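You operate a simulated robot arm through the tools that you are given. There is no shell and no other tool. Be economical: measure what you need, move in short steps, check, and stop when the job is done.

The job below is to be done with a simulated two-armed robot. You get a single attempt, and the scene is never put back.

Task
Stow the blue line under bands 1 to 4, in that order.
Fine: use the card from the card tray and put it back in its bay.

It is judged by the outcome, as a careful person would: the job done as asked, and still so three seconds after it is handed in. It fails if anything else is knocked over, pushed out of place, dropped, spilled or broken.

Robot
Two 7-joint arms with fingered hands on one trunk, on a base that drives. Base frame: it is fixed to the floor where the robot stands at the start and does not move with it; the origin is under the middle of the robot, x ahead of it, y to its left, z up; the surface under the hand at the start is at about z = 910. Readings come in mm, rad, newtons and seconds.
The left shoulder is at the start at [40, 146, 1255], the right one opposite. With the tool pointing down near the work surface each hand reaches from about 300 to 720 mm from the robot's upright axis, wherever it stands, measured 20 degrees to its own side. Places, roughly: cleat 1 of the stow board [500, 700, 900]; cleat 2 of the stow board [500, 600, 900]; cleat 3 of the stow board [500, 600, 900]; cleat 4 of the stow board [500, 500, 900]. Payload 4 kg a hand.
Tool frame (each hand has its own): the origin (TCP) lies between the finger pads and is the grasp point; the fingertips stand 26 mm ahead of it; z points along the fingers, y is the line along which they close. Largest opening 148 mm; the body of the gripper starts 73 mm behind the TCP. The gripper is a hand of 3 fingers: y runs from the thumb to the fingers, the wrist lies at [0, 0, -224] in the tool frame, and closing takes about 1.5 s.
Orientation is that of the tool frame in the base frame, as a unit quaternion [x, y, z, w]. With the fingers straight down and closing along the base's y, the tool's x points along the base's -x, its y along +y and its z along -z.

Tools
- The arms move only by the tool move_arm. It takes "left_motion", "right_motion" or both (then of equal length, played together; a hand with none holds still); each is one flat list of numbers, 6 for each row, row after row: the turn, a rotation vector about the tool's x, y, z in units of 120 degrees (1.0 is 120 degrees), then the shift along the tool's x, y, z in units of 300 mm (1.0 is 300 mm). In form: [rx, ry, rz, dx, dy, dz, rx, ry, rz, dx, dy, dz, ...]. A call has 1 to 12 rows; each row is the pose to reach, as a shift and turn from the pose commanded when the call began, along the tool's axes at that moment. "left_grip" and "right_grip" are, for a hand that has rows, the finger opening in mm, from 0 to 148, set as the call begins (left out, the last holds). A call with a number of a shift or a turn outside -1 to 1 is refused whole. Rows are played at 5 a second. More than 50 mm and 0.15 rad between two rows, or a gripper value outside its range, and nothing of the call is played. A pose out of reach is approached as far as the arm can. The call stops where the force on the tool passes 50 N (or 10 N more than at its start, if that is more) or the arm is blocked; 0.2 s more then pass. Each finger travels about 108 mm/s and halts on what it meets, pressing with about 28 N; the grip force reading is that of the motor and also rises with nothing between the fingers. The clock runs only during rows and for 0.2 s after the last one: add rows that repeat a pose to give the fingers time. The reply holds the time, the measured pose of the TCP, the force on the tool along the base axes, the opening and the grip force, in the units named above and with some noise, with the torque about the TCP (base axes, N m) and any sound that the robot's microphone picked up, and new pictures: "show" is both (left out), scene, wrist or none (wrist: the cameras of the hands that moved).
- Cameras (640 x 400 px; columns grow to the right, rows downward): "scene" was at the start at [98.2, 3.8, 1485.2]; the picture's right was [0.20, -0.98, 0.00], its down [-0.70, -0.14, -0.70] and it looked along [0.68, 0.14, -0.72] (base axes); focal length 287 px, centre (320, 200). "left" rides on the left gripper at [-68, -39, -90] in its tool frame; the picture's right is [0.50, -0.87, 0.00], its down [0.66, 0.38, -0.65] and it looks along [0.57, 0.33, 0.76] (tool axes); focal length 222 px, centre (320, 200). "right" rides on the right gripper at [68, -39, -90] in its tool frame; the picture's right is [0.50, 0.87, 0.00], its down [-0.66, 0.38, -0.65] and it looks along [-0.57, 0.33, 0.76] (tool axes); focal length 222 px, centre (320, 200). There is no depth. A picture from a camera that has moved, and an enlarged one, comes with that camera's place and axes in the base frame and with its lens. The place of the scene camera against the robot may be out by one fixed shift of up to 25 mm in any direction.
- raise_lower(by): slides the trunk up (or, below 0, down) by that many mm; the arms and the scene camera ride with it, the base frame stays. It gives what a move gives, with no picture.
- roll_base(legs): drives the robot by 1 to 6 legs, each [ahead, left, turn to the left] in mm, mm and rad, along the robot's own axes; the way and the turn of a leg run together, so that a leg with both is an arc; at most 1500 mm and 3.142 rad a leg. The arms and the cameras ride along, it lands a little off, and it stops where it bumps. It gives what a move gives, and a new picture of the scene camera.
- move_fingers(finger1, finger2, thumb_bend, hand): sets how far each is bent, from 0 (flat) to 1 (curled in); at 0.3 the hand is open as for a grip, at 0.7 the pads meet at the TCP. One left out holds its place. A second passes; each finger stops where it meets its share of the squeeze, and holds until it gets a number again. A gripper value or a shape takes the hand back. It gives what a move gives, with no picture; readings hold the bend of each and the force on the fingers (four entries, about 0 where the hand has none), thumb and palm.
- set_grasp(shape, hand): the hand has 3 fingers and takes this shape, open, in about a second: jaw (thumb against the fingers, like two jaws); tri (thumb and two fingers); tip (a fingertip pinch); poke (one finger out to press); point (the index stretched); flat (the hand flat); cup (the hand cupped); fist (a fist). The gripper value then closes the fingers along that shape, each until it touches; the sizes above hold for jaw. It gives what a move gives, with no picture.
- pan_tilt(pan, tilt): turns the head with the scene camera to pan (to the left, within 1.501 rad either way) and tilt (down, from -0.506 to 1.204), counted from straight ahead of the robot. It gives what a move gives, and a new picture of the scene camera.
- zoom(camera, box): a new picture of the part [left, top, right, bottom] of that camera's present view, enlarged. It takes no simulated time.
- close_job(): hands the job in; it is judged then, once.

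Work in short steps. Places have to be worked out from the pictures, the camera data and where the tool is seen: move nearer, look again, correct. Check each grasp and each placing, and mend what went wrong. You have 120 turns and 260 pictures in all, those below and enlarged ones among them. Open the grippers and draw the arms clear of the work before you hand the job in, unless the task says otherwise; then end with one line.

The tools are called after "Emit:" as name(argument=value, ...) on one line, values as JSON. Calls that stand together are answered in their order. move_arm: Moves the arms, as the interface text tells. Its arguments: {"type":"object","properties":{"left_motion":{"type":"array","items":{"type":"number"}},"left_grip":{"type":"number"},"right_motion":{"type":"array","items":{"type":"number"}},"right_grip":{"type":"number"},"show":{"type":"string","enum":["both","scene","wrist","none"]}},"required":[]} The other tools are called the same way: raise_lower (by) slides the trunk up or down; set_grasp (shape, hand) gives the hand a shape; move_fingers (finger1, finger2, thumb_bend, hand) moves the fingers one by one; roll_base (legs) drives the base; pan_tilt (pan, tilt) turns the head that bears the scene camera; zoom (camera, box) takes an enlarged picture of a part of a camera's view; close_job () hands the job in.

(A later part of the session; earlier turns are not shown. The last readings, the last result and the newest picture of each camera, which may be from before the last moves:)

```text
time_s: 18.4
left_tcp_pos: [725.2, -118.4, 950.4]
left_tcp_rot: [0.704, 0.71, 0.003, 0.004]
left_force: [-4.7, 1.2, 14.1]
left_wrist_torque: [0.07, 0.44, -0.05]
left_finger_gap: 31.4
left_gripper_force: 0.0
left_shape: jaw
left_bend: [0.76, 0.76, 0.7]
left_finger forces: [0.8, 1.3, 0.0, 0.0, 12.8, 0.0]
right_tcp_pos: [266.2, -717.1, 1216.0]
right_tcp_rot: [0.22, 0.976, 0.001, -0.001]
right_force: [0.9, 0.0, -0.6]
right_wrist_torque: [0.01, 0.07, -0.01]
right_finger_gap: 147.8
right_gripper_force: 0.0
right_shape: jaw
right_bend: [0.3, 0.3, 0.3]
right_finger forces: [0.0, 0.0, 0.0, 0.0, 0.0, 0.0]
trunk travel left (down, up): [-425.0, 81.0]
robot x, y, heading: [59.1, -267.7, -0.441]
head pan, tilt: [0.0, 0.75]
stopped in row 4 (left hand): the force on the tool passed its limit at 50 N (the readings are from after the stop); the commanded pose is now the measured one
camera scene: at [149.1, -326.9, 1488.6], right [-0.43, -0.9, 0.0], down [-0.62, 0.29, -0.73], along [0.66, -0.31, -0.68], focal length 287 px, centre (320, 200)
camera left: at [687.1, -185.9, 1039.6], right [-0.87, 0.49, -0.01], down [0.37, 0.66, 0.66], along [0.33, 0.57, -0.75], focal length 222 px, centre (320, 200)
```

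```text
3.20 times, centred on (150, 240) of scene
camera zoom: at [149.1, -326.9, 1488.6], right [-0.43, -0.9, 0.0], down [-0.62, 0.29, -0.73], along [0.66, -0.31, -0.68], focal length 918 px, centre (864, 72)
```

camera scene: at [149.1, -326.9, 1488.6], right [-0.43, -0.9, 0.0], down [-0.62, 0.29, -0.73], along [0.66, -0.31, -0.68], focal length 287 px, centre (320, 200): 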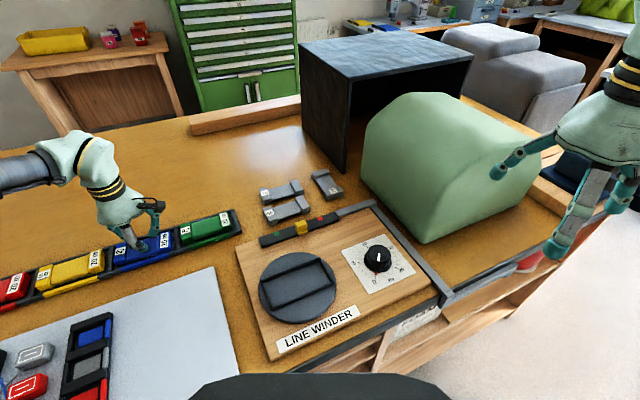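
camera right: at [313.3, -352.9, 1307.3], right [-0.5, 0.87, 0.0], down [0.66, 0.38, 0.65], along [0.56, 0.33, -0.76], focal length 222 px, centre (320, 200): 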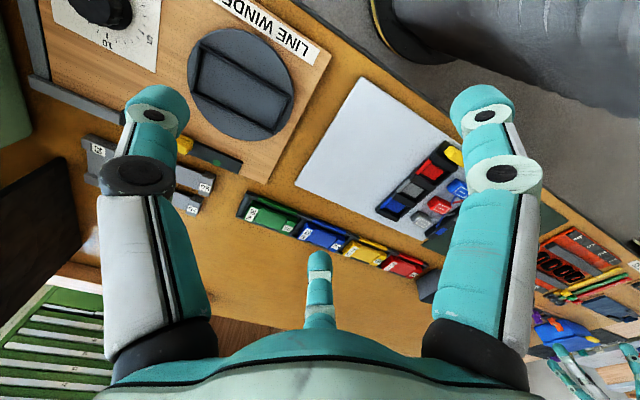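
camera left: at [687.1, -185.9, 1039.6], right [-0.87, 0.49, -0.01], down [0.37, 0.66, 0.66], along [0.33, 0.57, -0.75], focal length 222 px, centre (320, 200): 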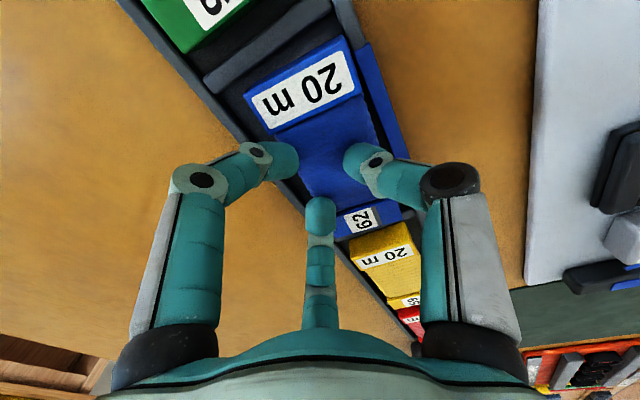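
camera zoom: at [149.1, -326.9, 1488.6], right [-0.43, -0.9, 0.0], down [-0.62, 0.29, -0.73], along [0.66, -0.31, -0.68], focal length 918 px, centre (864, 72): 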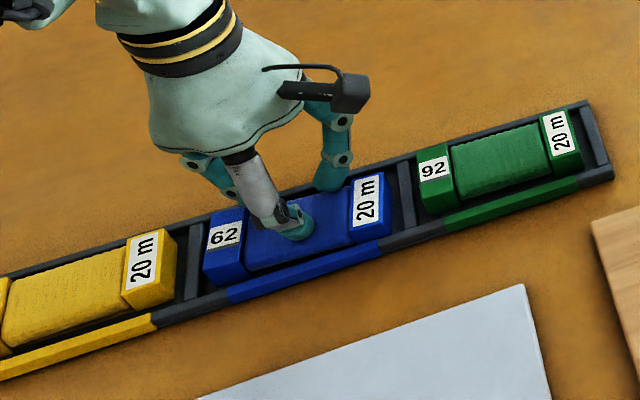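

The fingers closed over the top of the card rather than beside it. I open, rise, and try the fingertip-pinch shape to see its geometry.

Emit:
move_arm(left_motion=[0, 0, 0, 0, 0, -0.02, 0, 0, 0, 0, 0, -0.06, 0, 0, 0, 0, 0, -0.12, 0, 0, 0, 0, 0, -0.15, 0, 0, 0, 0, 0, -0.15], left_grip=100, show="none")

Emit:
set_grasp(hand="left", shape="tip")

Emit:
zoom(camera="left", box=[0, 0, 640, 400])

Emit:
zoom(camera="scene", box=[50, 180, 250, 300])

```text
time_s: 19.6
left_tcp_pos: [724.4, -116.8, 993.6]
left_tcp_rot: [0.705, 0.709, 0.004, 0.004]
left_force: [0.1, 0.3, 0.1]
left_wrist_torque: [0.01, 0.02, -0.03]
left_finger_gap: 99.7
left_gripper_force: 0.0
left_shape: jaw
left_bend: [0.29, 0.29, 0.72]
left_finger forces: [0.1, 0.0, 0.0, 0.1, 0.0, 0.0]
right_tcp_pos: [265.9, -716.0, 1216.1]
right_tcp_rot: [0.218, 0.976, 0.0, -0.002]
right_force: [0.2, 0.0, 0.1]
right_wrist_torque: [0.0, 0.0, 0.02]
right_finger_gap: 148.1
right_gripper_force: 0.0
right_shape: jaw
right_bend: [0.3, 0.3, 0.3]
right_finger forces: [0.0, 0.1, 0.0, 0.0, 0.0, 0.1]
trunk travel left (down, up): [-425.0, 81.0]
robot x, y, heading: [55.0, -273.1, -0.439]
head pan, tilt: [0.0, 0.75]
```

```text
time_s: 20.5
left_tcp_pos: [724.8, -117.3, 993.7]
left_tcp_rot: [0.705, 0.709, 0.004, 0.003]
left_force: [0.0, 0.9, 0.3]
left_wrist_torque: [-0.06, 0.03, 0.04]
left_finger_gap: 147.8
left_gripper_force: 0.2
left_shape: tip
left_bend: [0.3, 0.3, 0.3]
left_finger forces: [0.0, 0.1, 0.1, 0.0, 0.0, 0.0]
right_tcp_pos: [266.9, -717.0, 1215.4]
right_tcp_rot: [0.22, 0.976, -0.001, -0.002]
right_force: [0.8, 0.0, 0.0]
right_wrist_torque: [0.0, -0.01, -0.05]
right_finger_gap: 147.7
right_gripper_force: 0.1
right_shape: jaw
right_bend: [0.3, 0.3, 0.3]
right_finger forces: [0.0, 0.0, 0.1, 0.1, 0.0, 0.0]
trunk travel left (down, up): [-425.0, 81.0]
robot x, y, heading: [57.5, -271.7, -0.445]
head pan, tilt: [0.0, 0.75]
```

```text
1.00 times, centred on (320, 200) of left (not enlarged: the box is as wide or as high as the picture)
camera zoom: at [685.8, -185.2, 1083.0], right [-0.87, 0.5, -0.01], down [0.37, 0.66, 0.66], along [0.33, 0.57, -0.75], focal length 222 px, centre (320, 200)
```

zoom: 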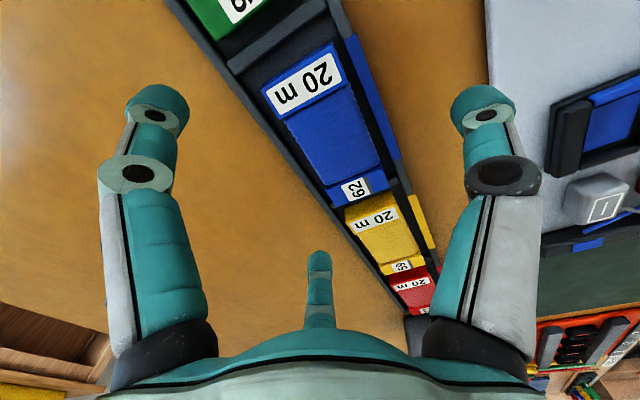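

```text
3.20 times, centred on (150, 240) of scene
camera zoom: at [148.7, -326.6, 1489.1], right [-0.43, -0.9, 0.0], down [-0.62, 0.29, -0.73], along [0.66, -0.31, -0.68], focal length 918 px, centre (864, 72)
```

zoom: 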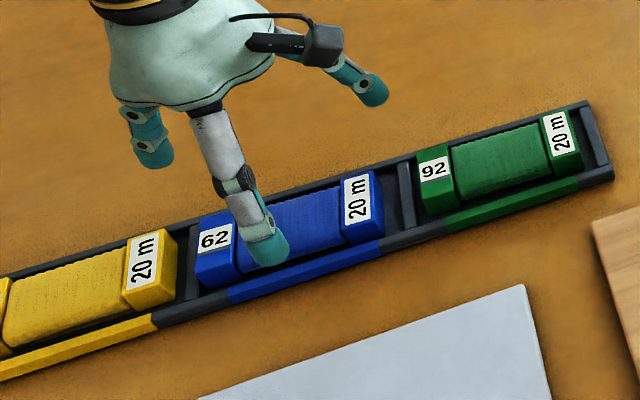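

Open it looks the same; I close to about 55 in the air to see where the tips come together.

Emit:
move_arm(left_motion=[0, 0, 0, 0, 0, 0, 0, 0, 0, 0, 0, 0, 0, 0, 0, 0, 0, 0, 0, 0, 0, 0, 0, 0, 0, 0, 0, 0, 0, 0], left_grip=50, show="wrist")

Emit:
zoom(camera="scene", box=[50, 180, 250, 300])

```text
time_s: 21.7
left_tcp_pos: [724.8, -118.3, 993.3]
left_tcp_rot: [0.705, 0.709, 0.004, 0.004]
left_force: [0.1, -0.2, 0.4]
left_wrist_torque: [0.0, 0.0, 0.02]
left_finger_gap: 50.7
left_gripper_force: 0.0
left_shape: tip
left_bend: [0.77, 0.77, 0.7]
left_finger forces: [0.1, 0.0, 0.0, 0.1, 0.1, 0.0]
right_tcp_pos: [267.1, -716.8, 1217.0]
right_tcp_rot: [0.219, 0.976, 0.0, -0.002]
right_force: [-1.1, 1.0, 0.3]
right_wrist_torque: [-0.01, -0.01, -0.01]
right_finger_gap: 147.9
right_gripper_force: 0.0
right_shape: jaw
right_bend: [0.3, 0.3, 0.3]
right_finger forces: [0.0, 0.1, 0.0, 0.0, 0.1, 0.0]
trunk travel left (down, up): [-425.0, 81.0]
robot x, y, heading: [57.6, -266.5, -0.443]
head pan, tilt: [0.0, 0.75]
camera left: at [685.8, -185.2, 1083.0], right [-0.87, 0.5, -0.01], down [0.37, 0.66, 0.66], along [0.33, 0.57, -0.75], focal length 222 px, centre (320, 200)
```

left: 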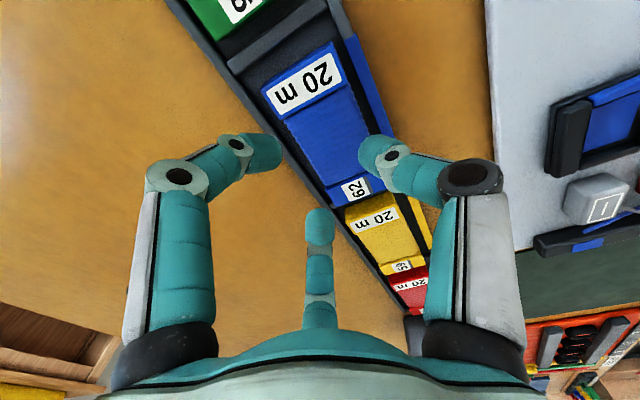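

```text
3.20 times, centred on (150, 240) of scene
camera zoom: at [148.7, -326.6, 1489.1], right [-0.43, -0.9, 0.0], down [-0.62, 0.29, -0.73], along [0.66, -0.31, -0.68], focal length 918 px, centre (864, 72)
```

zoom: 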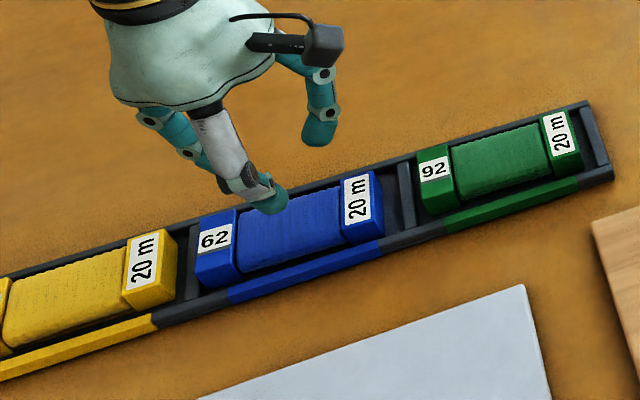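

Fingers converge as they close. I need the true heights of card and rails, so I zoom in more closely.

Emit:
zoom(camera="scene", box=[105, 225, 185, 275])

Emit:
zoom(camera="left", box=[230, 30, 410, 220])

```text
8.00 times, centred on (145, 250) of scene
camera zoom: at [148.7, -326.6, 1489.1], right [-0.43, -0.9, 0.0], down [-0.62, 0.29, -0.73], along [0.66, -0.31, -0.68], focal length 2296 px, centre (1720, -200)
```

zoom: 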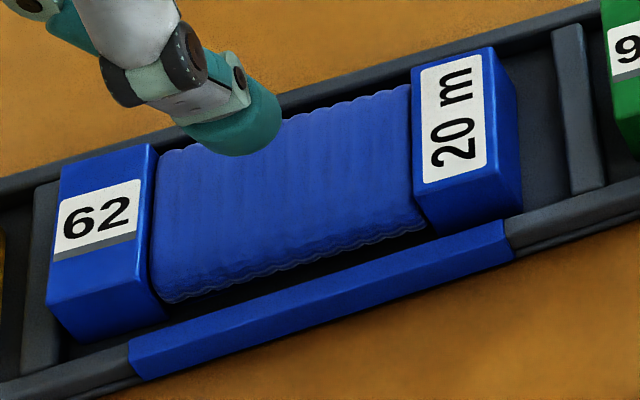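

```text
2.11 times, centred on (320, 125) of left
camera zoom: at [685.8, -185.2, 1083.0], right [-0.87, 0.5, -0.01], down [0.37, 0.66, 0.66], along [0.33, 0.57, -0.75], focal length 468 px, centre (320, 358)
```

zoom: 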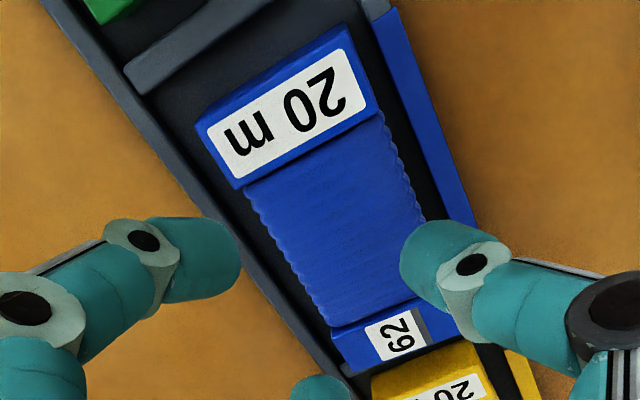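

The card now sits centred about (718, −111), slightly yawed, and the earlier finger came down on its far corner. I'll realign (yaw 0.08, TCP further back since the thumb opens wider) and go down with a wider opening.

Emit:
set_grasp(hand="left", shape="jaw")

Emit:
move_arm(left_motion=[0, 0, 0.02, 0.01, 0.01, 0.03, 0, 0, 0.03, 0.02, 0.02, 0.08, 0, 0, 0.03, 0.022, 0.02, 0.12, 0, 0, 0.03, 0.022, 0.02, 0.12], left_grip=110, show="wrist")

Emit:
zoom(camera="left", box=[200, 60, 440, 260])

Emit:
zoom(camera="scene", box=[90, 215, 190, 275])

```text
time_s: 22.6
left_tcp_pos: [724.4, -117.4, 992.7]
left_tcp_rot: [0.705, 0.709, 0.004, 0.004]
left_force: [1.3, 0.4, -0.2]
left_wrist_torque: [-0.02, 0.0, 0.0]
left_finger_gap: 148.0
left_gripper_force: 0.1
left_shape: jaw
left_bend: [0.3, 0.3, 0.3]
left_finger forces: [0.0, 0.0, 0.1, 0.0, 0.1, 0.1]
right_tcp_pos: [266.0, -716.4, 1216.4]
right_tcp_rot: [0.219, 0.976, 0.001, -0.002]
right_force: [-0.9, -0.3, 0.3]
right_wrist_torque: [-0.01, -0.02, -0.01]
right_finger_gap: 148.0
right_gripper_force: 0.0
right_shape: jaw
right_bend: [0.3, 0.3, 0.3]
right_finger forces: [0.0, 0.0, 0.0, 0.0, 0.0, 0.1]
trunk travel left (down, up): [-425.0, 81.0]
robot x, y, heading: [54.9, -271.2, -0.438]
head pan, tilt: [0.0, 0.75]
```

```text
time_s: 23.6
left_tcp_pos: [731.8, -108.4, 957.6]
left_tcp_rot: [0.727, 0.687, 0.005, 0.005]
left_force: [0.8, 0.5, 0.0]
left_wrist_torque: [0.0, 0.0, -0.01]
left_finger_gap: 110.3
left_gripper_force: 0.1
left_shape: jaw
left_bend: [0.26, 0.26, 0.56]
left_finger forces: [0.0, 0.0, 0.0, 0.0, 0.1, 0.1]
right_tcp_pos: [265.8, -716.4, 1215.7]
right_tcp_rot: [0.219, 0.976, 0.001, -0.001]
right_force: [0.0, -0.4, -0.6]
right_wrist_torque: [0.01, -0.03, 0.02]
right_finger_gap: 147.9
right_gripper_force: 0.0
right_shape: jaw
right_bend: [0.3, 0.3, 0.3]
right_finger forces: [0.0, 0.0, 0.1, 0.1, 0.0, 0.0]
trunk travel left (down, up): [-425.0, 81.0]
robot x, y, heading: [57.7, -270.2, -0.438]
head pan, tilt: [0.0, 0.75]
camera left: at [688.0, -175.7, 1046.9], right [-0.84, 0.55, -0.01], down [0.41, 0.63, 0.66], along [0.37, 0.55, -0.75], focal length 222 px, centre (320, 200)
```

left: 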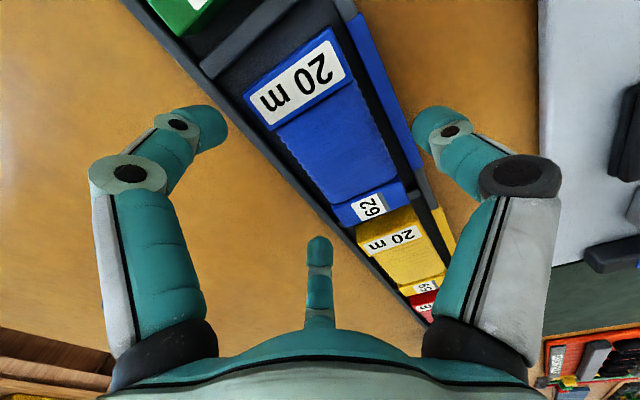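

```text
2.00 times, centred on (320, 160) of left
camera zoom: at [688.0, -175.7, 1046.9], right [-0.84, 0.55, -0.01], down [0.41, 0.63, 0.66], along [0.37, 0.55, -0.75], focal length 444 px, centre (320, 280)
```

zoom: 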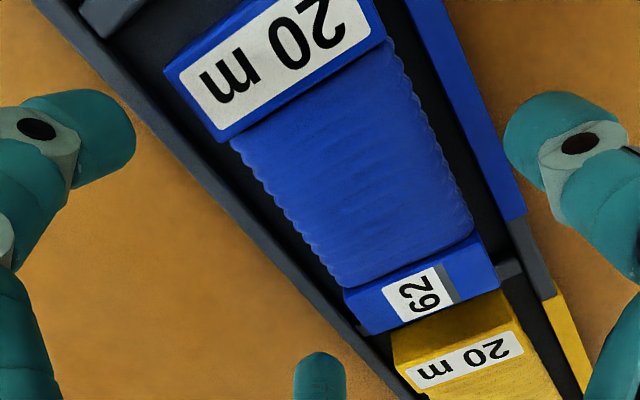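

```text
6.40 times, centred on (140, 245) of scene
camera zoom: at [148.6, -326.7, 1489.1], right [-0.43, -0.9, 0.0], down [-0.62, 0.29, -0.73], along [0.66, -0.31, -0.68], focal length 1837 px, centre (1472, -88)
```

zoom: 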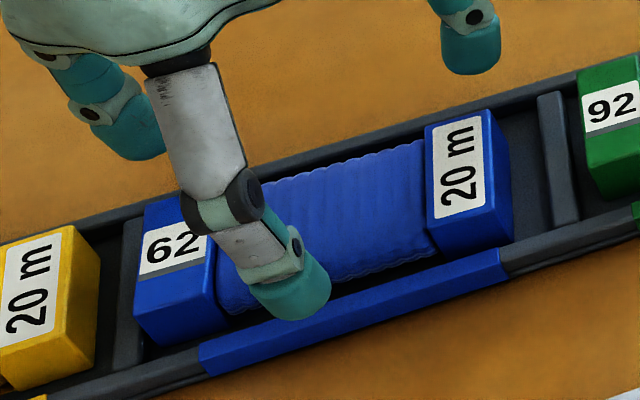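

The fingers are clear outside the tray now. I lower to about 945 and then close gently in stages.

Emit:
move_arm(left_motion=[0, 0, 0, 0, -0.01, 0.025, 0, 0, 0, 0, -0.015, 0.043, 0, 0, 0, 0, -0.015, 0.043], left_grip=110, show="none")

Emit:
move_arm(left_motion=[0, 0, 0, 0, 0, 0, 0, 0, 0, 0, 0, 0, 0, 0, 0, 0, 0, 0, 0, 0, 0, 0, 0, 0], left_grip=70, show="wrist")

Emit:
zoom(camera="left", box=[200, 60, 440, 260])

Emit:
zoom(camera="scene", box=[90, 215, 190, 275])

```text
time_s: 24.4
left_tcp_pos: [726.5, -109.9, 944.3]
left_tcp_rot: [0.727, 0.686, 0.003, 0.004]
left_force: [1.0, -0.2, -0.6]
left_wrist_torque: [0.01, -0.02, -0.01]
left_finger_gap: 110.6
left_gripper_force: 0.0
left_shape: jaw
left_bend: [0.26, 0.26, 0.56]
left_finger forces: [0.1, 0.0, 0.0, 0.1, 0.0, 0.1]
right_tcp_pos: [266.0, -716.6, 1215.1]
right_tcp_rot: [0.219, 0.976, 0.001, -0.002]
right_force: [0.0, 0.3, 0.2]
right_wrist_torque: [0.05, 0.0, -0.01]
right_finger_gap: 147.9
right_gripper_force: 0.2
right_shape: jaw
right_bend: [0.3, 0.3, 0.3]
right_finger forces: [0.1, 0.0, 0.0, 0.0, 0.0, 0.0]
trunk travel left (down, up): [-425.0, 81.0]
robot x, y, heading: [60.0, -270.8, -0.443]
head pan, tilt: [0.0, 0.75]
```

```text
time_s: 25.4
left_tcp_pos: [731.0, -110.2, 943.6]
left_tcp_rot: [0.728, 0.685, 0.006, 0.006]
left_force: [24.8, 0.3, 5.7]
left_wrist_torque: [-0.02, -0.63, 0.02]
left_finger_gap: 8.8
left_gripper_force: 27.5
left_shape: jaw
left_bend: [0.73, 0.71, 0.74]
left_finger forces: [0.0, 0.0, 0.0, 0.0, 0.2, 0.1]
right_tcp_pos: [269.0, -717.2, 1215.2]
right_tcp_rot: [0.22, 0.976, -0.001, -0.002]
right_force: [-0.6, -0.1, 0.0]
right_wrist_torque: [0.0, 0.0, 0.0]
right_finger_gap: 148.0
right_gripper_force: 0.1
right_shape: jaw
right_bend: [0.3, 0.3, 0.3]
right_finger forces: [0.0, 0.0, 0.1, 0.0, 0.1, 0.1]
trunk travel left (down, up): [-425.0, 81.0]
robot x, y, heading: [59.8, -271.9, -0.446]
head pan, tilt: [0.0, 0.75]
camera left: at [687.9, -175.9, 1034.4], right [-0.84, 0.55, -0.02], down [0.4, 0.63, 0.66], along [0.37, 0.55, -0.75], focal length 222 px, centre (320, 200)
```

left: 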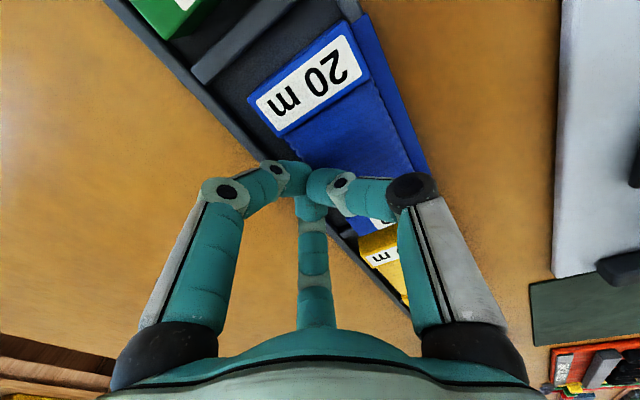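

```text
2.00 times, centred on (320, 160) of left
camera zoom: at [687.9, -175.9, 1034.4], right [-0.84, 0.55, -0.02], down [0.4, 0.63, 0.66], along [0.37, 0.55, -0.75], focal length 444 px, centre (320, 280)
```

zoom: 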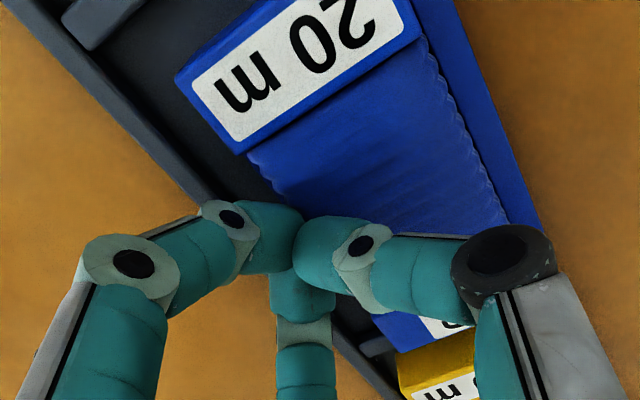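

```text
6.40 times, centred on (140, 245) of scene
camera zoom: at [151.7, -327.0, 1488.9], right [-0.43, -0.9, 0.0], down [-0.62, 0.29, -0.73], along [0.66, -0.31, -0.68], focal length 1837 px, centre (1472, -88)
```

zoom: 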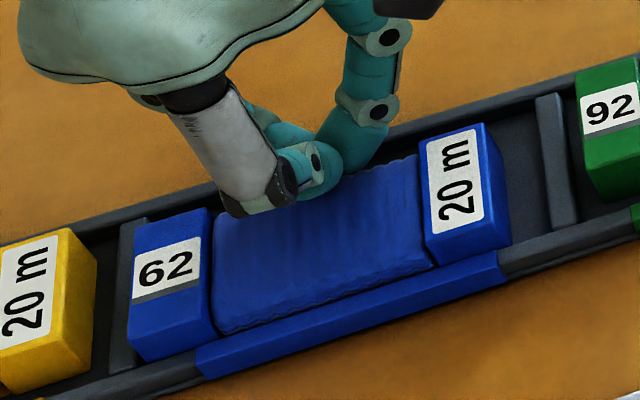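

The thumb slid over the top again and the card is now against the front rail, leaving a wide gap behind it. I open and rise to re-measure, planning to go down into the gaps with a narrower opening.

Emit:
move_arm(left_motion=[0, 0, 0, 0, 0, -0.02, 0, 0, 0, 0, 0, -0.06, 0, 0, -0.03, 0, 0, -0.12, 0, 0, -0.03, 0, -0.05, -0.18, 0, 0, -0.03, 0, -0.1, -0.24, 0, 0, -0.03, 0, -0.1, -0.24], left_grip=75, show="wrist")

Emit:
zoom(camera="left", box=[200, 20, 440, 220])

Emit:
zoom(camera="scene", box=[90, 215, 190, 275])

```text
time_s: 26.8
left_tcp_pos: [695.9, -108.1, 1015.5]
left_tcp_rot: [0.704, 0.71, 0.004, 0.004]
left_force: [-0.4, -0.4, -0.2]
left_wrist_torque: [0.01, 0.0, 0.03]
left_finger_gap: 74.6
left_gripper_force: 0.0
left_shape: jaw
left_bend: [0.36, 0.36, 0.7]
left_finger forces: [0.1, 0.0, 0.0, 0.0, 0.0, 0.1]
right_tcp_pos: [267.4, -716.1, 1215.6]
right_tcp_rot: [0.219, 0.976, 0.0, -0.002]
right_force: [-0.8, -0.1, -0.8]
right_wrist_torque: [0.0, 0.0, -0.02]
right_finger_gap: 148.0
right_gripper_force: 0.0
right_shape: jaw
right_bend: [0.3, 0.3, 0.3]
right_finger forces: [0.0, 0.0, 0.0, 0.0, 0.0, 0.1]
trunk travel left (down, up): [-425.0, 81.0]
robot x, y, heading: [60.0, -268.9, -0.44]
head pan, tilt: [0.0, 0.75]
camera left: at [657.8, -176.9, 1105.0], right [-0.87, 0.49, -0.01], down [0.37, 0.66, 0.66], along [0.33, 0.57, -0.75], focal length 222 px, centre (320, 200)
```

left: 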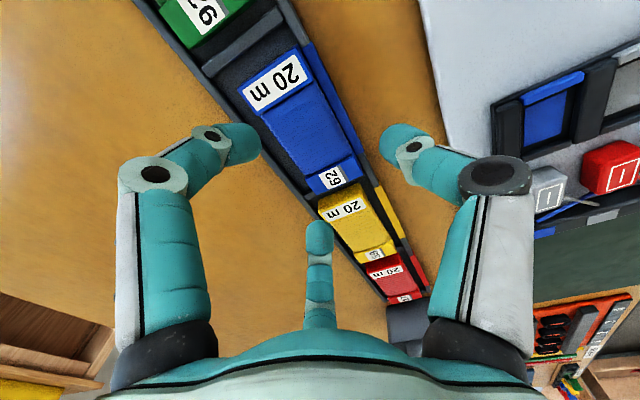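

```text
2.00 times, centred on (320, 120) of left
camera zoom: at [657.8, -176.9, 1105.0], right [-0.87, 0.49, -0.01], down [0.37, 0.66, 0.66], along [0.33, 0.57, -0.75], focal length 444 px, centre (320, 360)
```

zoom: 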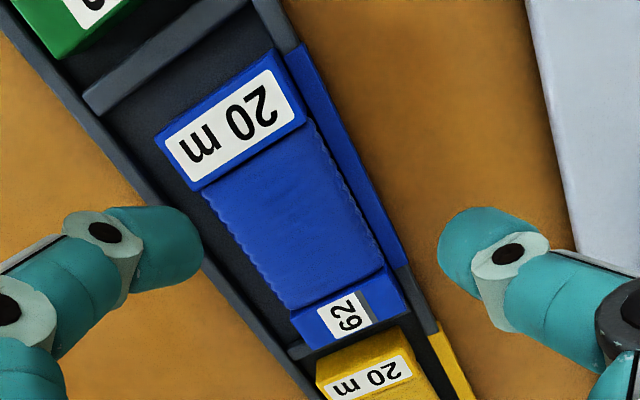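

```text
6.40 times, centred on (140, 245) of scene
camera zoom: at [149.7, -326.9, 1489.0], right [-0.43, -0.9, 0.0], down [-0.62, 0.29, -0.73], along [0.66, -0.31, -0.68], focal length 1837 px, centre (1472, -88)
```

zoom: 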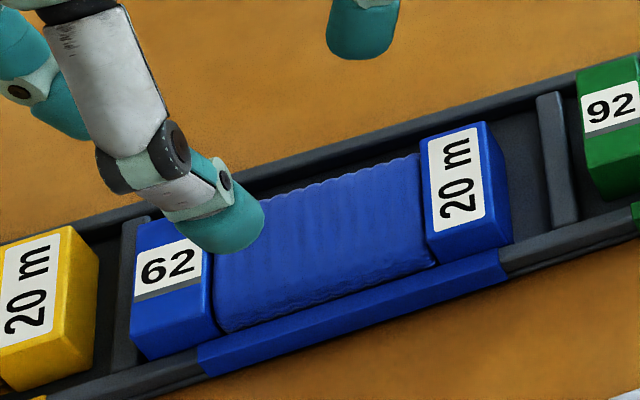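

My height estimates conflict, so I zoom tightly on the card's front edge and rail to get true heights.

Emit:
zoom(camera="scene", box=[105, 245, 137, 277])

Emit:
zoom(camera="scene", box=[150, 225, 190, 265])

Emit:
zoom(camera="left", box=[320, 140, 420, 240])

```text
12.50 times, centred on (121, 261) of scene
camera zoom: at [149.7, -326.9, 1489.0], right [-0.43, -0.9, 0.0], down [-0.62, 0.29, -0.73], along [0.66, -0.31, -0.68], focal length 3588 px, centre (2808, -562)
```

zoom: 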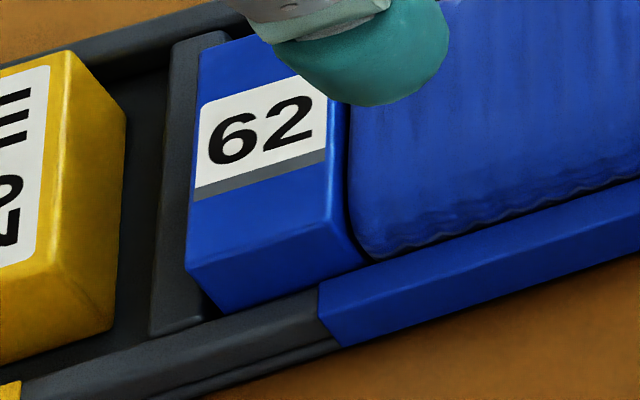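

```text
10.00 times, centred on (170, 245) of scene
camera zoom: at [149.7, -326.9, 1489.0], right [-0.43, -0.9, 0.0], down [-0.62, 0.29, -0.73], along [0.66, -0.31, -0.68], focal length 2870 px, centre (1820, -250)
```

zoom: 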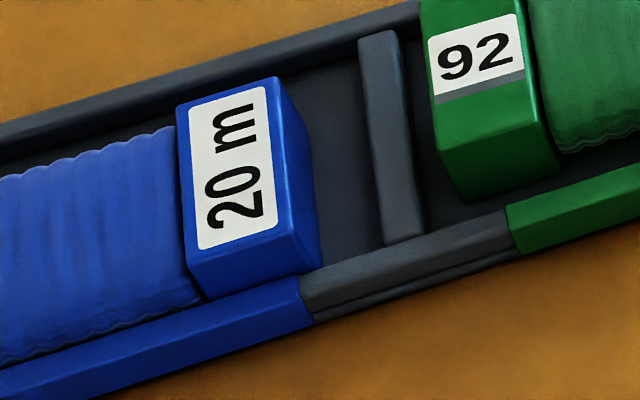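

```text
4.00 times, centred on (370, 190) of left
camera zoom: at [657.8, -176.9, 1105.0], right [-0.87, 0.49, -0.01], down [0.37, 0.66, 0.66], along [0.33, 0.57, -0.75], focal length 888 px, centre (120, 240)
```

zoom: 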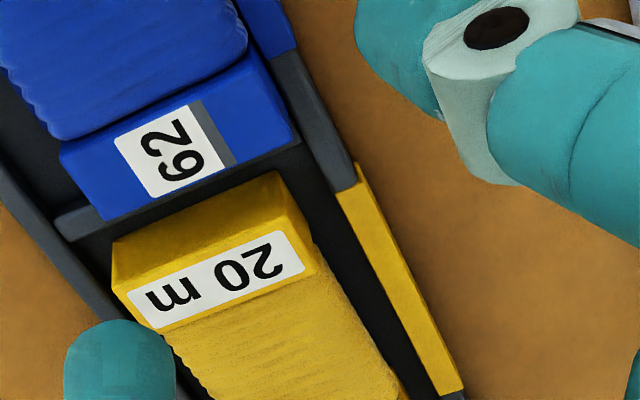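

The card stands about 11 mm above the low rails, but the thumb was meeting the lower, rounded winding. An end block is a better thing to pinch: I shape the hand with the two fingers nearly together and the thumb open, then look.

Emit:
move_fingers(hand="left", finger1=0.6, finger2=0.6, thumb_bend=0.4)

Emit:
zoom(camera="left", box=[0, 0, 640, 400])

Emit:
zoom(camera="scene", box=[50, 160, 210, 260])

```text
time_s: 27.8
left_tcp_pos: [696.2, -108.3, 1015.1]
left_tcp_rot: [0.705, 0.709, 0.005, 0.004]
left_force: [-0.2, -0.1, -0.2]
left_wrist_torque: [0.02, 0.02, 0.01]
left_finger_gap: 64.6
left_gripper_force: 0.0
left_shape: fingers
left_bend: [0.6, 0.6, 0.4]
left_finger forces: [0.0, 0.0, 0.0, 0.0, 0.0, 0.0]
right_tcp_pos: [265.7, -715.4, 1216.1]
right_tcp_rot: [0.219, 0.976, 0.001, -0.001]
right_force: [0.0, 0.2, 0.3]
right_wrist_torque: [0.01, -0.03, 0.01]
right_finger_gap: 147.9
right_gripper_force: 0.2
right_shape: jaw
right_bend: [0.3, 0.3, 0.3]
right_finger forces: [0.0, 0.0, 0.0, 0.1, 0.0, 0.1]
trunk travel left (down, up): [-425.0, 81.0]
robot x, y, heading: [55.5, -266.0, -0.443]
head pan, tilt: [0.0, 0.75]
```

```text
1.00 times, centred on (320, 200) of left (not enlarged: the box is as wide or as high as the picture)
camera zoom: at [657.2, -176.7, 1105.4], right [-0.87, 0.5, -0.01], down [0.37, 0.66, 0.66], along [0.33, 0.57, -0.75], focal length 222 px, centre (320, 200)
```

zoom: 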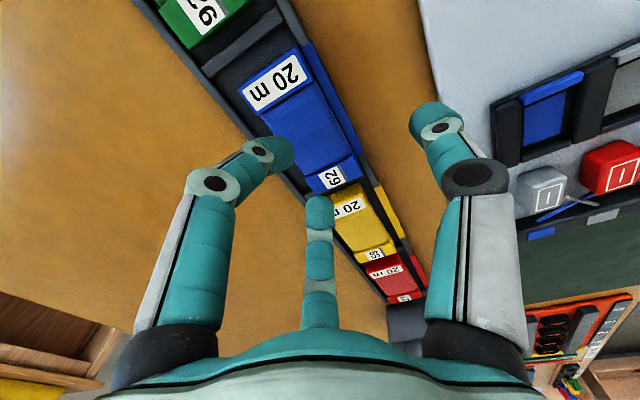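

```text
4.00 times, centred on (130, 210) of scene
camera zoom: at [148.5, -326.6, 1489.1], right [-0.43, -0.9, 0.0], down [-0.62, 0.29, -0.73], along [0.66, -0.31, -0.68], focal length 1148 px, centre (1080, 160)
```

zoom: 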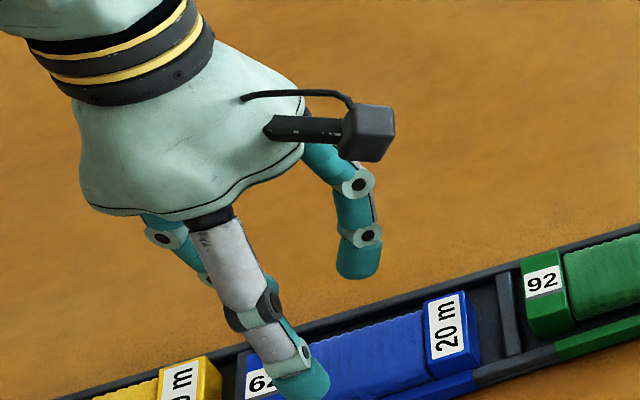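

Fingers can be set independently. I bring the two fingers closer together and open the thumb a bit more.

Emit:
move_fingers(hand="left", finger1=0.72, finger2=0.72, thumb_bend=0.36)

Emit:
zoom(camera="left", box=[160, 50, 480, 250])

```text
time_s: 28.8
left_tcp_pos: [694.5, -109.8, 1015.1]
left_tcp_rot: [0.705, 0.709, 0.004, 0.004]
left_force: [-0.2, 0.0, 0.4]
left_wrist_torque: [-0.01, 0.0, -0.03]
left_finger_gap: 59.3
left_gripper_force: 0.0
left_shape: fingers
left_bend: [0.71, 0.71, 0.36]
left_finger forces: [0.1, 0.0, 0.0, 0.0, 0.1, 0.1]
right_tcp_pos: [266.1, -717.4, 1214.7]
right_tcp_rot: [0.219, 0.976, 0.0, -0.002]
right_force: [0.1, 0.6, 0.7]
right_wrist_torque: [-0.02, 0.0, 0.02]
right_finger_gap: 147.8
right_gripper_force: 0.1
right_shape: jaw
right_bend: [0.3, 0.3, 0.3]
right_finger forces: [0.0, 0.0, 0.0, 0.0, 0.1, 0.0]
trunk travel left (down, up): [-425.0, 81.0]
robot x, y, heading: [55.0, -270.9, -0.439]
head pan, tilt: [0.0, 0.75]
```

```text
2.00 times, centred on (320, 150) of left
camera zoom: at [657.3, -176.7, 1105.3], right [-0.87, 0.5, -0.01], down [0.37, 0.66, 0.66], along [0.33, 0.57, -0.75], focal length 444 px, centre (320, 300)
```

zoom: 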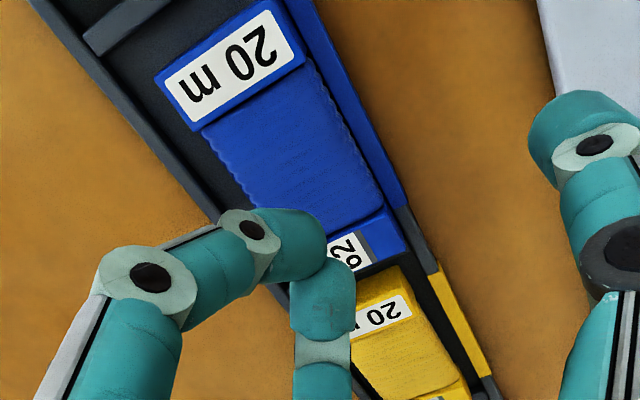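

The fingers are side by side now. I open the thumb slightly more and move over the "20 m" end block (centre about (708, −157)), to z 957.

Emit:
move_fingers(hand="left", thumb_bend=0.31)

Emit:
move_arm(left_motion=[0, 0, 0, -0.06, 0.07, 0.03, 0, 0, 0, -0.12, 0.14, 0.06, 0, 0, 0, -0.157, 0.173, 0.12, 0, 0, 0, -0.157, 0.173, 0.19], show="wrist")

Emit:
zoom(camera="left", box=[160, 50, 480, 250])

Emit:
zoom(camera="scene", box=[90, 205, 190, 275])

```text
time_s: 29.8
left_tcp_pos: [697.0, -108.6, 1015.0]
left_tcp_rot: [0.705, 0.709, 0.004, 0.004]
left_force: [0.6, 0.2, -0.5]
left_wrist_torque: [0.03, 0.01, 0.0]
left_finger_gap: 68.5
left_gripper_force: 0.1
left_shape: fingers
left_bend: [0.71, 0.71, 0.31]
left_finger forces: [0.0, 0.0, 0.1, 0.0, 0.0, 0.0]
right_tcp_pos: [267.5, -716.4, 1217.9]
right_tcp_rot: [0.219, 0.976, 0.0, -0.002]
right_force: [-1.0, 0.1, -0.3]
right_wrist_torque: [0.01, -0.01, -0.04]
right_finger_gap: 147.9
right_gripper_force: 0.1
right_shape: jaw
right_bend: [0.3, 0.3, 0.3]
right_finger forces: [0.1, 0.0, 0.0, 0.0, 0.0, 0.0]
trunk travel left (down, up): [-425.0, 81.0]
robot x, y, heading: [59.8, -267.2, -0.44]
head pan, tilt: [0.0, 0.75]
```

```text
time_s: 30.8
left_tcp_pos: [749.8, -154.8, 959.6]
left_tcp_rot: [0.705, 0.709, 0.004, 0.004]
left_force: [0.5, 0.2, 0.6]
left_wrist_torque: [-0.03, -0.02, 0.01]
left_finger_gap: 67.9
left_gripper_force: 0.1
left_shape: fingers
left_bend: [0.71, 0.71, 0.31]
left_finger forces: [0.0, 0.0, 0.0, 0.0, 0.1, 0.0]
right_tcp_pos: [266.7, -716.3, 1215.1]
right_tcp_rot: [0.219, 0.976, 0.001, -0.002]
right_force: [0.1, -0.8, -0.8]
right_wrist_torque: [0.01, 0.01, 0.0]
right_finger_gap: 147.9
right_gripper_force: 0.0
right_shape: jaw
right_bend: [0.3, 0.3, 0.3]
right_finger forces: [0.0, 0.0, 0.0, 0.1, 0.0, 0.1]
trunk travel left (down, up): [-425.0, 81.0]
robot x, y, heading: [58.7, -271.4, -0.44]
head pan, tilt: [0.0, 0.75]
camera left: at [710.1, -223.2, 1049.9], right [-0.87, 0.5, -0.01], down [0.37, 0.66, 0.66], along [0.33, 0.57, -0.75], focal length 222 px, centre (320, 200)
```

left: 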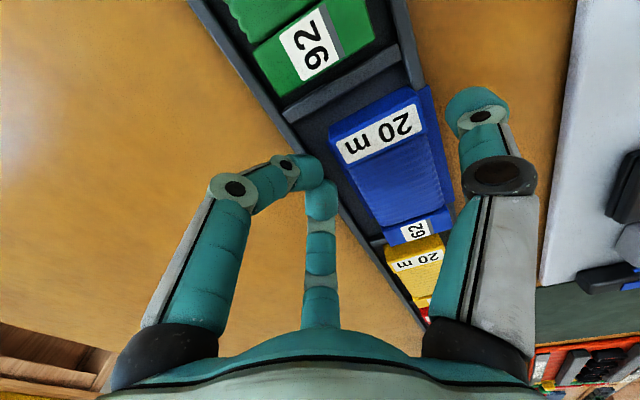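

```text
2.00 times, centred on (320, 150) of left
camera zoom: at [710.1, -223.2, 1049.9], right [-0.87, 0.5, -0.01], down [0.37, 0.66, 0.66], along [0.33, 0.57, -0.75], focal length 444 px, centre (320, 300)
```

zoom: 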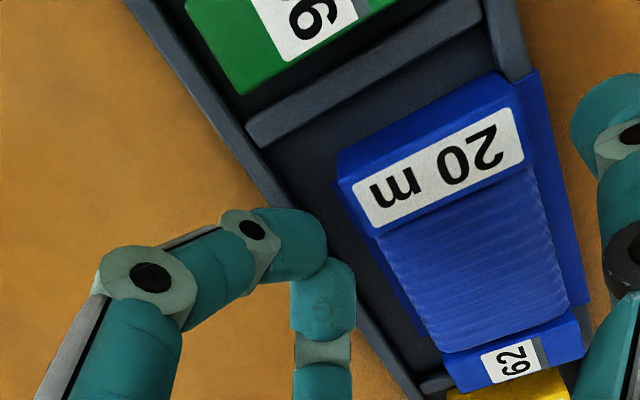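

```text
5.71 times, centred on (140, 240) of scene
camera zoom: at [149.3, -326.3, 1489.1], right [-0.43, -0.9, 0.0], down [-0.62, 0.29, -0.73], along [0.66, -0.31, -0.68], focal length 1640 px, centre (1349, -29)
```

zoom: 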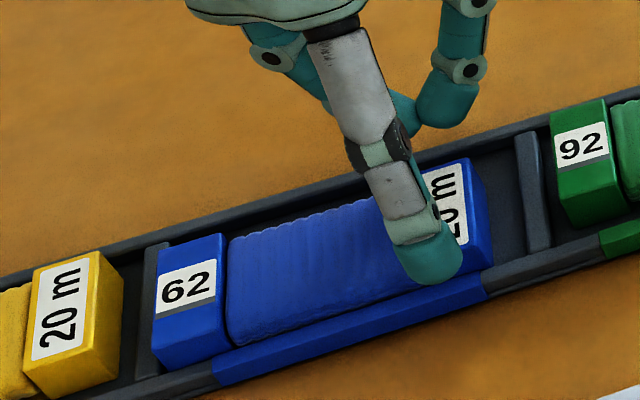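

Now the block lies between fingers (behind) and thumb (front). I move slightly forward and descend carefully, watching force.

Emit:
move_arm(left_motion=[0, 0, 0, -0.003, -0.015, 0.03, 0, 0, 0, -0.005, -0.015, 0.05, 0, 0, 0, -0.005, -0.015, 0.065, 0, 0, 0, -0.005, -0.015, 0.065], show="none")

```text
time_s: 31.8
left_tcp_pos: [744.8, -157.2, 941.8]
left_tcp_rot: [0.705, 0.709, 0.004, 0.005]
left_force: [0.4, 0.0, -0.4]
left_wrist_torque: [0.02, -0.02, -0.01]
left_finger_gap: 68.2
left_gripper_force: 0.0
left_shape: fingers
left_bend: [0.71, 0.71, 0.31]
left_finger forces: [0.1, 0.0, 0.0, 0.0, 0.0, 0.1]
right_tcp_pos: [266.3, -716.4, 1216.0]
right_tcp_rot: [0.219, 0.976, 0.001, -0.001]
right_force: [0.8, -0.2, 0.0]
right_wrist_torque: [0.01, -0.01, 0.02]
right_finger_gap: 148.1
right_gripper_force: 0.0
right_shape: jaw
right_bend: [0.3, 0.3, 0.3]
right_finger forces: [0.0, 0.0, 0.0, 0.1, 0.0, 0.0]
trunk travel left (down, up): [-425.0, 81.0]
robot x, y, heading: [55.5, -269.7, -0.444]
head pan, tilt: [0.0, 0.75]
```

No contact yet at 941.8; I continue down in 3 mm steps.

Emit:
move_arm(left_motion=[0, 0, 0, 0, 0, 0.01, 0, 0, 0, 0, 0, 0.02], show="none")

Emit:
move_arm(left_motion=[0, 0, 0, 0, 0, 0.007, 0, 0, 0, 0, 0, 0.013], show="wrist")

Emit:
zoom(camera="left", box=[240, 70, 480, 220])

Emit:
zoom(camera="scene", box=[130, 215, 190, 265])

```text
time_s: 32.4
left_tcp_pos: [744.6, -156.6, 934.3]
left_tcp_rot: [0.705, 0.709, 0.004, 0.004]
left_force: [-0.5, 0.3, -0.1]
left_wrist_torque: [-0.03, 0.01, -0.01]
left_finger_gap: 68.1
left_gripper_force: 0.1
left_shape: fingers
left_bend: [0.71, 0.71, 0.31]
left_finger forces: [0.0, 0.0, 0.0, 0.1, 0.1, 0.0]
right_tcp_pos: [266.2, -715.8, 1217.0]
right_tcp_rot: [0.219, 0.976, 0.001, -0.002]
right_force: [0.4, 0.9, 1.1]
right_wrist_torque: [0.0, -0.01, 0.0]
right_finger_gap: 147.9
right_gripper_force: 0.0
right_shape: jaw
right_bend: [0.3, 0.3, 0.3]
right_finger forces: [0.1, 0.0, 0.0, 0.2, 0.0, 0.0]
trunk travel left (down, up): [-425.0, 81.0]
robot x, y, heading: [59.1, -271.3, -0.442]
head pan, tilt: [0.0, 0.75]
```

```text
time_s: 33.0
left_tcp_pos: [746.0, -157.1, 930.9]
left_tcp_rot: [0.705, 0.709, 0.004, 0.004]
left_force: [-0.8, 0.6, -0.2]
left_wrist_torque: [0.02, -0.02, 0.0]
left_finger_gap: 68.0
left_gripper_force: 0.1
left_shape: fingers
left_bend: [0.71, 0.71, 0.31]
left_finger forces: [0.0, 0.0, 0.1, 0.0, 0.1, 0.1]
right_tcp_pos: [265.7, -717.1, 1215.3]
right_tcp_rot: [0.219, 0.976, 0.0, -0.002]
right_force: [0.5, -0.6, -0.7]
right_wrist_torque: [0.02, -0.01, -0.01]
right_finger_gap: 148.0
right_gripper_force: 0.1
right_shape: jaw
right_bend: [0.3, 0.3, 0.3]
right_finger forces: [0.0, 0.0, 0.0, 0.0, 0.1, 0.0]
trunk travel left (down, up): [-425.0, 81.0]
robot x, y, heading: [57.4, -268.6, -0.441]
head pan, tilt: [0.0, 0.75]
camera left: at [706.1, -224.7, 1020.3], right [-0.87, 0.49, -0.01], down [0.37, 0.66, 0.66], along [0.33, 0.57, -0.75], focal length 222 px, centre (320, 200)
```

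left: 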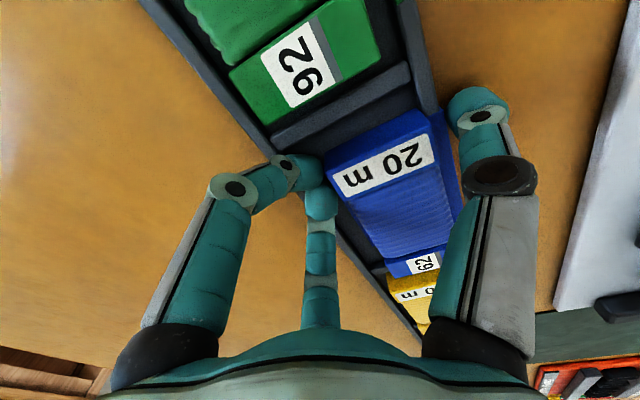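

```text
2.67 times, centred on (360, 145) of left
camera zoom: at [706.1, -224.7, 1020.3], right [-0.87, 0.49, -0.01], down [0.37, 0.66, 0.66], along [0.33, 0.57, -0.75], focal length 592 px, centre (213, 347)
```

zoom: 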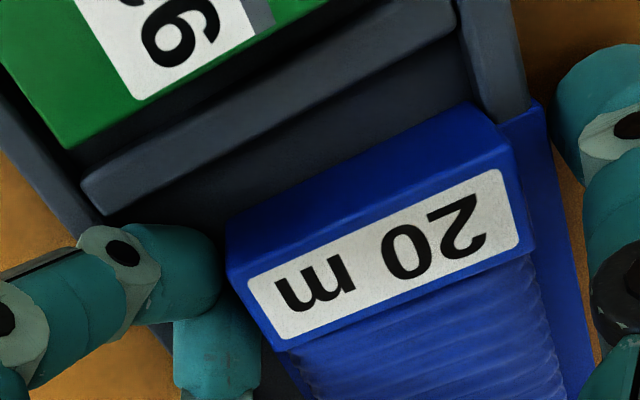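

```text
8.00 times, centred on (160, 240) of scene
camera zoom: at [148.8, -326.6, 1489.1], right [-0.43, -0.9, 0.0], down [-0.62, 0.29, -0.73], along [0.66, -0.31, -0.68], focal length 2296 px, centre (1600, -120)
```

zoom: 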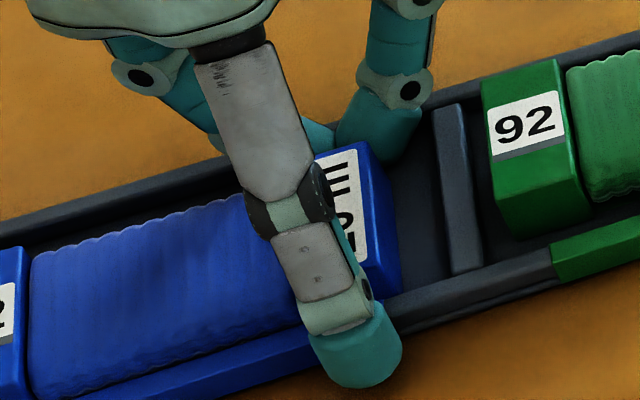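

No contact even at 931, so the tips are well beside the block. I rise 4 mm so the thumb clears the low rail and close the thumb against the block.

Emit:
move_arm(left_motion=[0, 0, 0, 0, 0, -0.013, 0, 0, 0, 0, 0, -0.013], show="none")

Emit:
move_fingers(hand="left", thumb_bend=0.45)

Emit:
zoom(camera="left", box=[240, 70, 480, 220])

Emit:
zoom(camera="scene", box=[130, 215, 190, 265])

```text
time_s: 33.6
left_tcp_pos: [745.4, -155.9, 934.2]
left_tcp_rot: [0.706, 0.708, 0.004, 0.004]
left_force: [0.6, -0.2, 0.0]
left_wrist_torque: [0.0, 0.01, 0.01]
left_finger_gap: 68.2
left_gripper_force: 0.0
left_shape: fingers
left_bend: [0.71, 0.71, 0.31]
left_finger forces: [0.0, 0.1, 0.0, 0.0, 0.0, 0.1]
right_tcp_pos: [265.7, -716.4, 1215.3]
right_tcp_rot: [0.22, 0.975, 0.0, -0.001]
right_force: [0.1, 0.3, 0.1]
right_wrist_torque: [0.01, 0.02, -0.01]
right_finger_gap: 147.9
right_gripper_force: 0.0
right_shape: jaw
right_bend: [0.3, 0.3, 0.3]
right_finger forces: [0.0, 0.0, 0.0, 0.1, 0.0, 0.1]
trunk travel left (down, up): [-425.0, 81.0]
robot x, y, heading: [55.2, -271.1, -0.439]
head pan, tilt: [0.0, 0.75]
```

```text
time_s: 34.6
left_tcp_pos: [743.1, -156.4, 936.9]
left_tcp_rot: [0.705, 0.709, 0.004, 0.004]
left_force: [-13.3, -0.2, 3.7]
left_wrist_torque: [0.0, 0.62, 0.03]
left_finger_gap: 61.4
left_gripper_force: 7.1
left_shape: fingers
left_bend: [0.71, 0.71, 0.37]
left_finger forces: [0.1, 0.0, 0.1, 0.1, 14.1, 0.1]
right_tcp_pos: [262.7, -716.3, 1217.0]
right_tcp_rot: [0.219, 0.976, 0.001, 0.0]
right_force: [0.4, -0.2, -0.4]
right_wrist_torque: [0.03, -0.01, -0.02]
right_finger_gap: 148.0
right_gripper_force: 0.1
right_shape: jaw
right_bend: [0.3, 0.3, 0.3]
right_finger forces: [0.1, 0.0, 0.0, 0.1, 0.0, 0.0]
trunk travel left (down, up): [-425.0, 81.0]
robot x, y, heading: [51.5, -270.2, -0.443]
head pan, tilt: [0.0, 0.75]
```

```text
2.67 times, centred on (360, 145) of left
camera zoom: at [703.8, -224.7, 1025.7], right [-0.87, 0.5, -0.01], down [0.37, 0.66, 0.66], along [0.33, 0.57, -0.75], focal length 592 px, centre (213, 347)
```

zoom: 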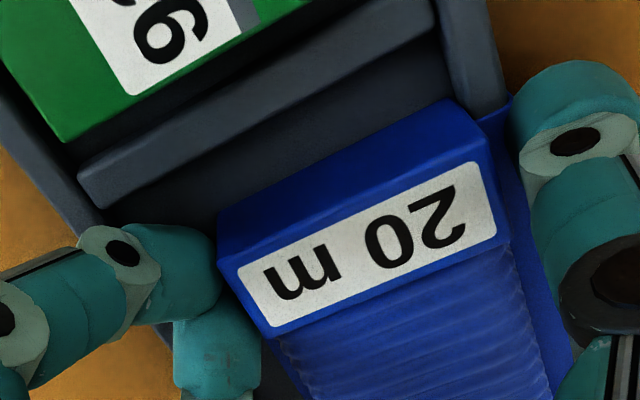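

```text
8.00 times, centred on (160, 240) of scene
camera zoom: at [145.5, -326.8, 1489.3], right [-0.43, -0.9, 0.0], down [-0.61, 0.29, -0.73], along [0.66, -0.31, -0.68], focal length 2296 px, centre (1600, -120)
```

zoom: 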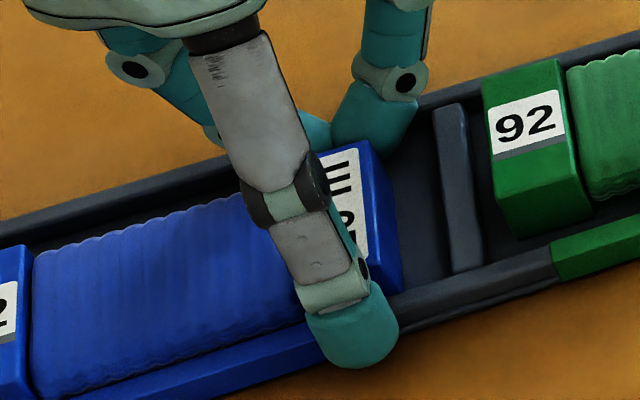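

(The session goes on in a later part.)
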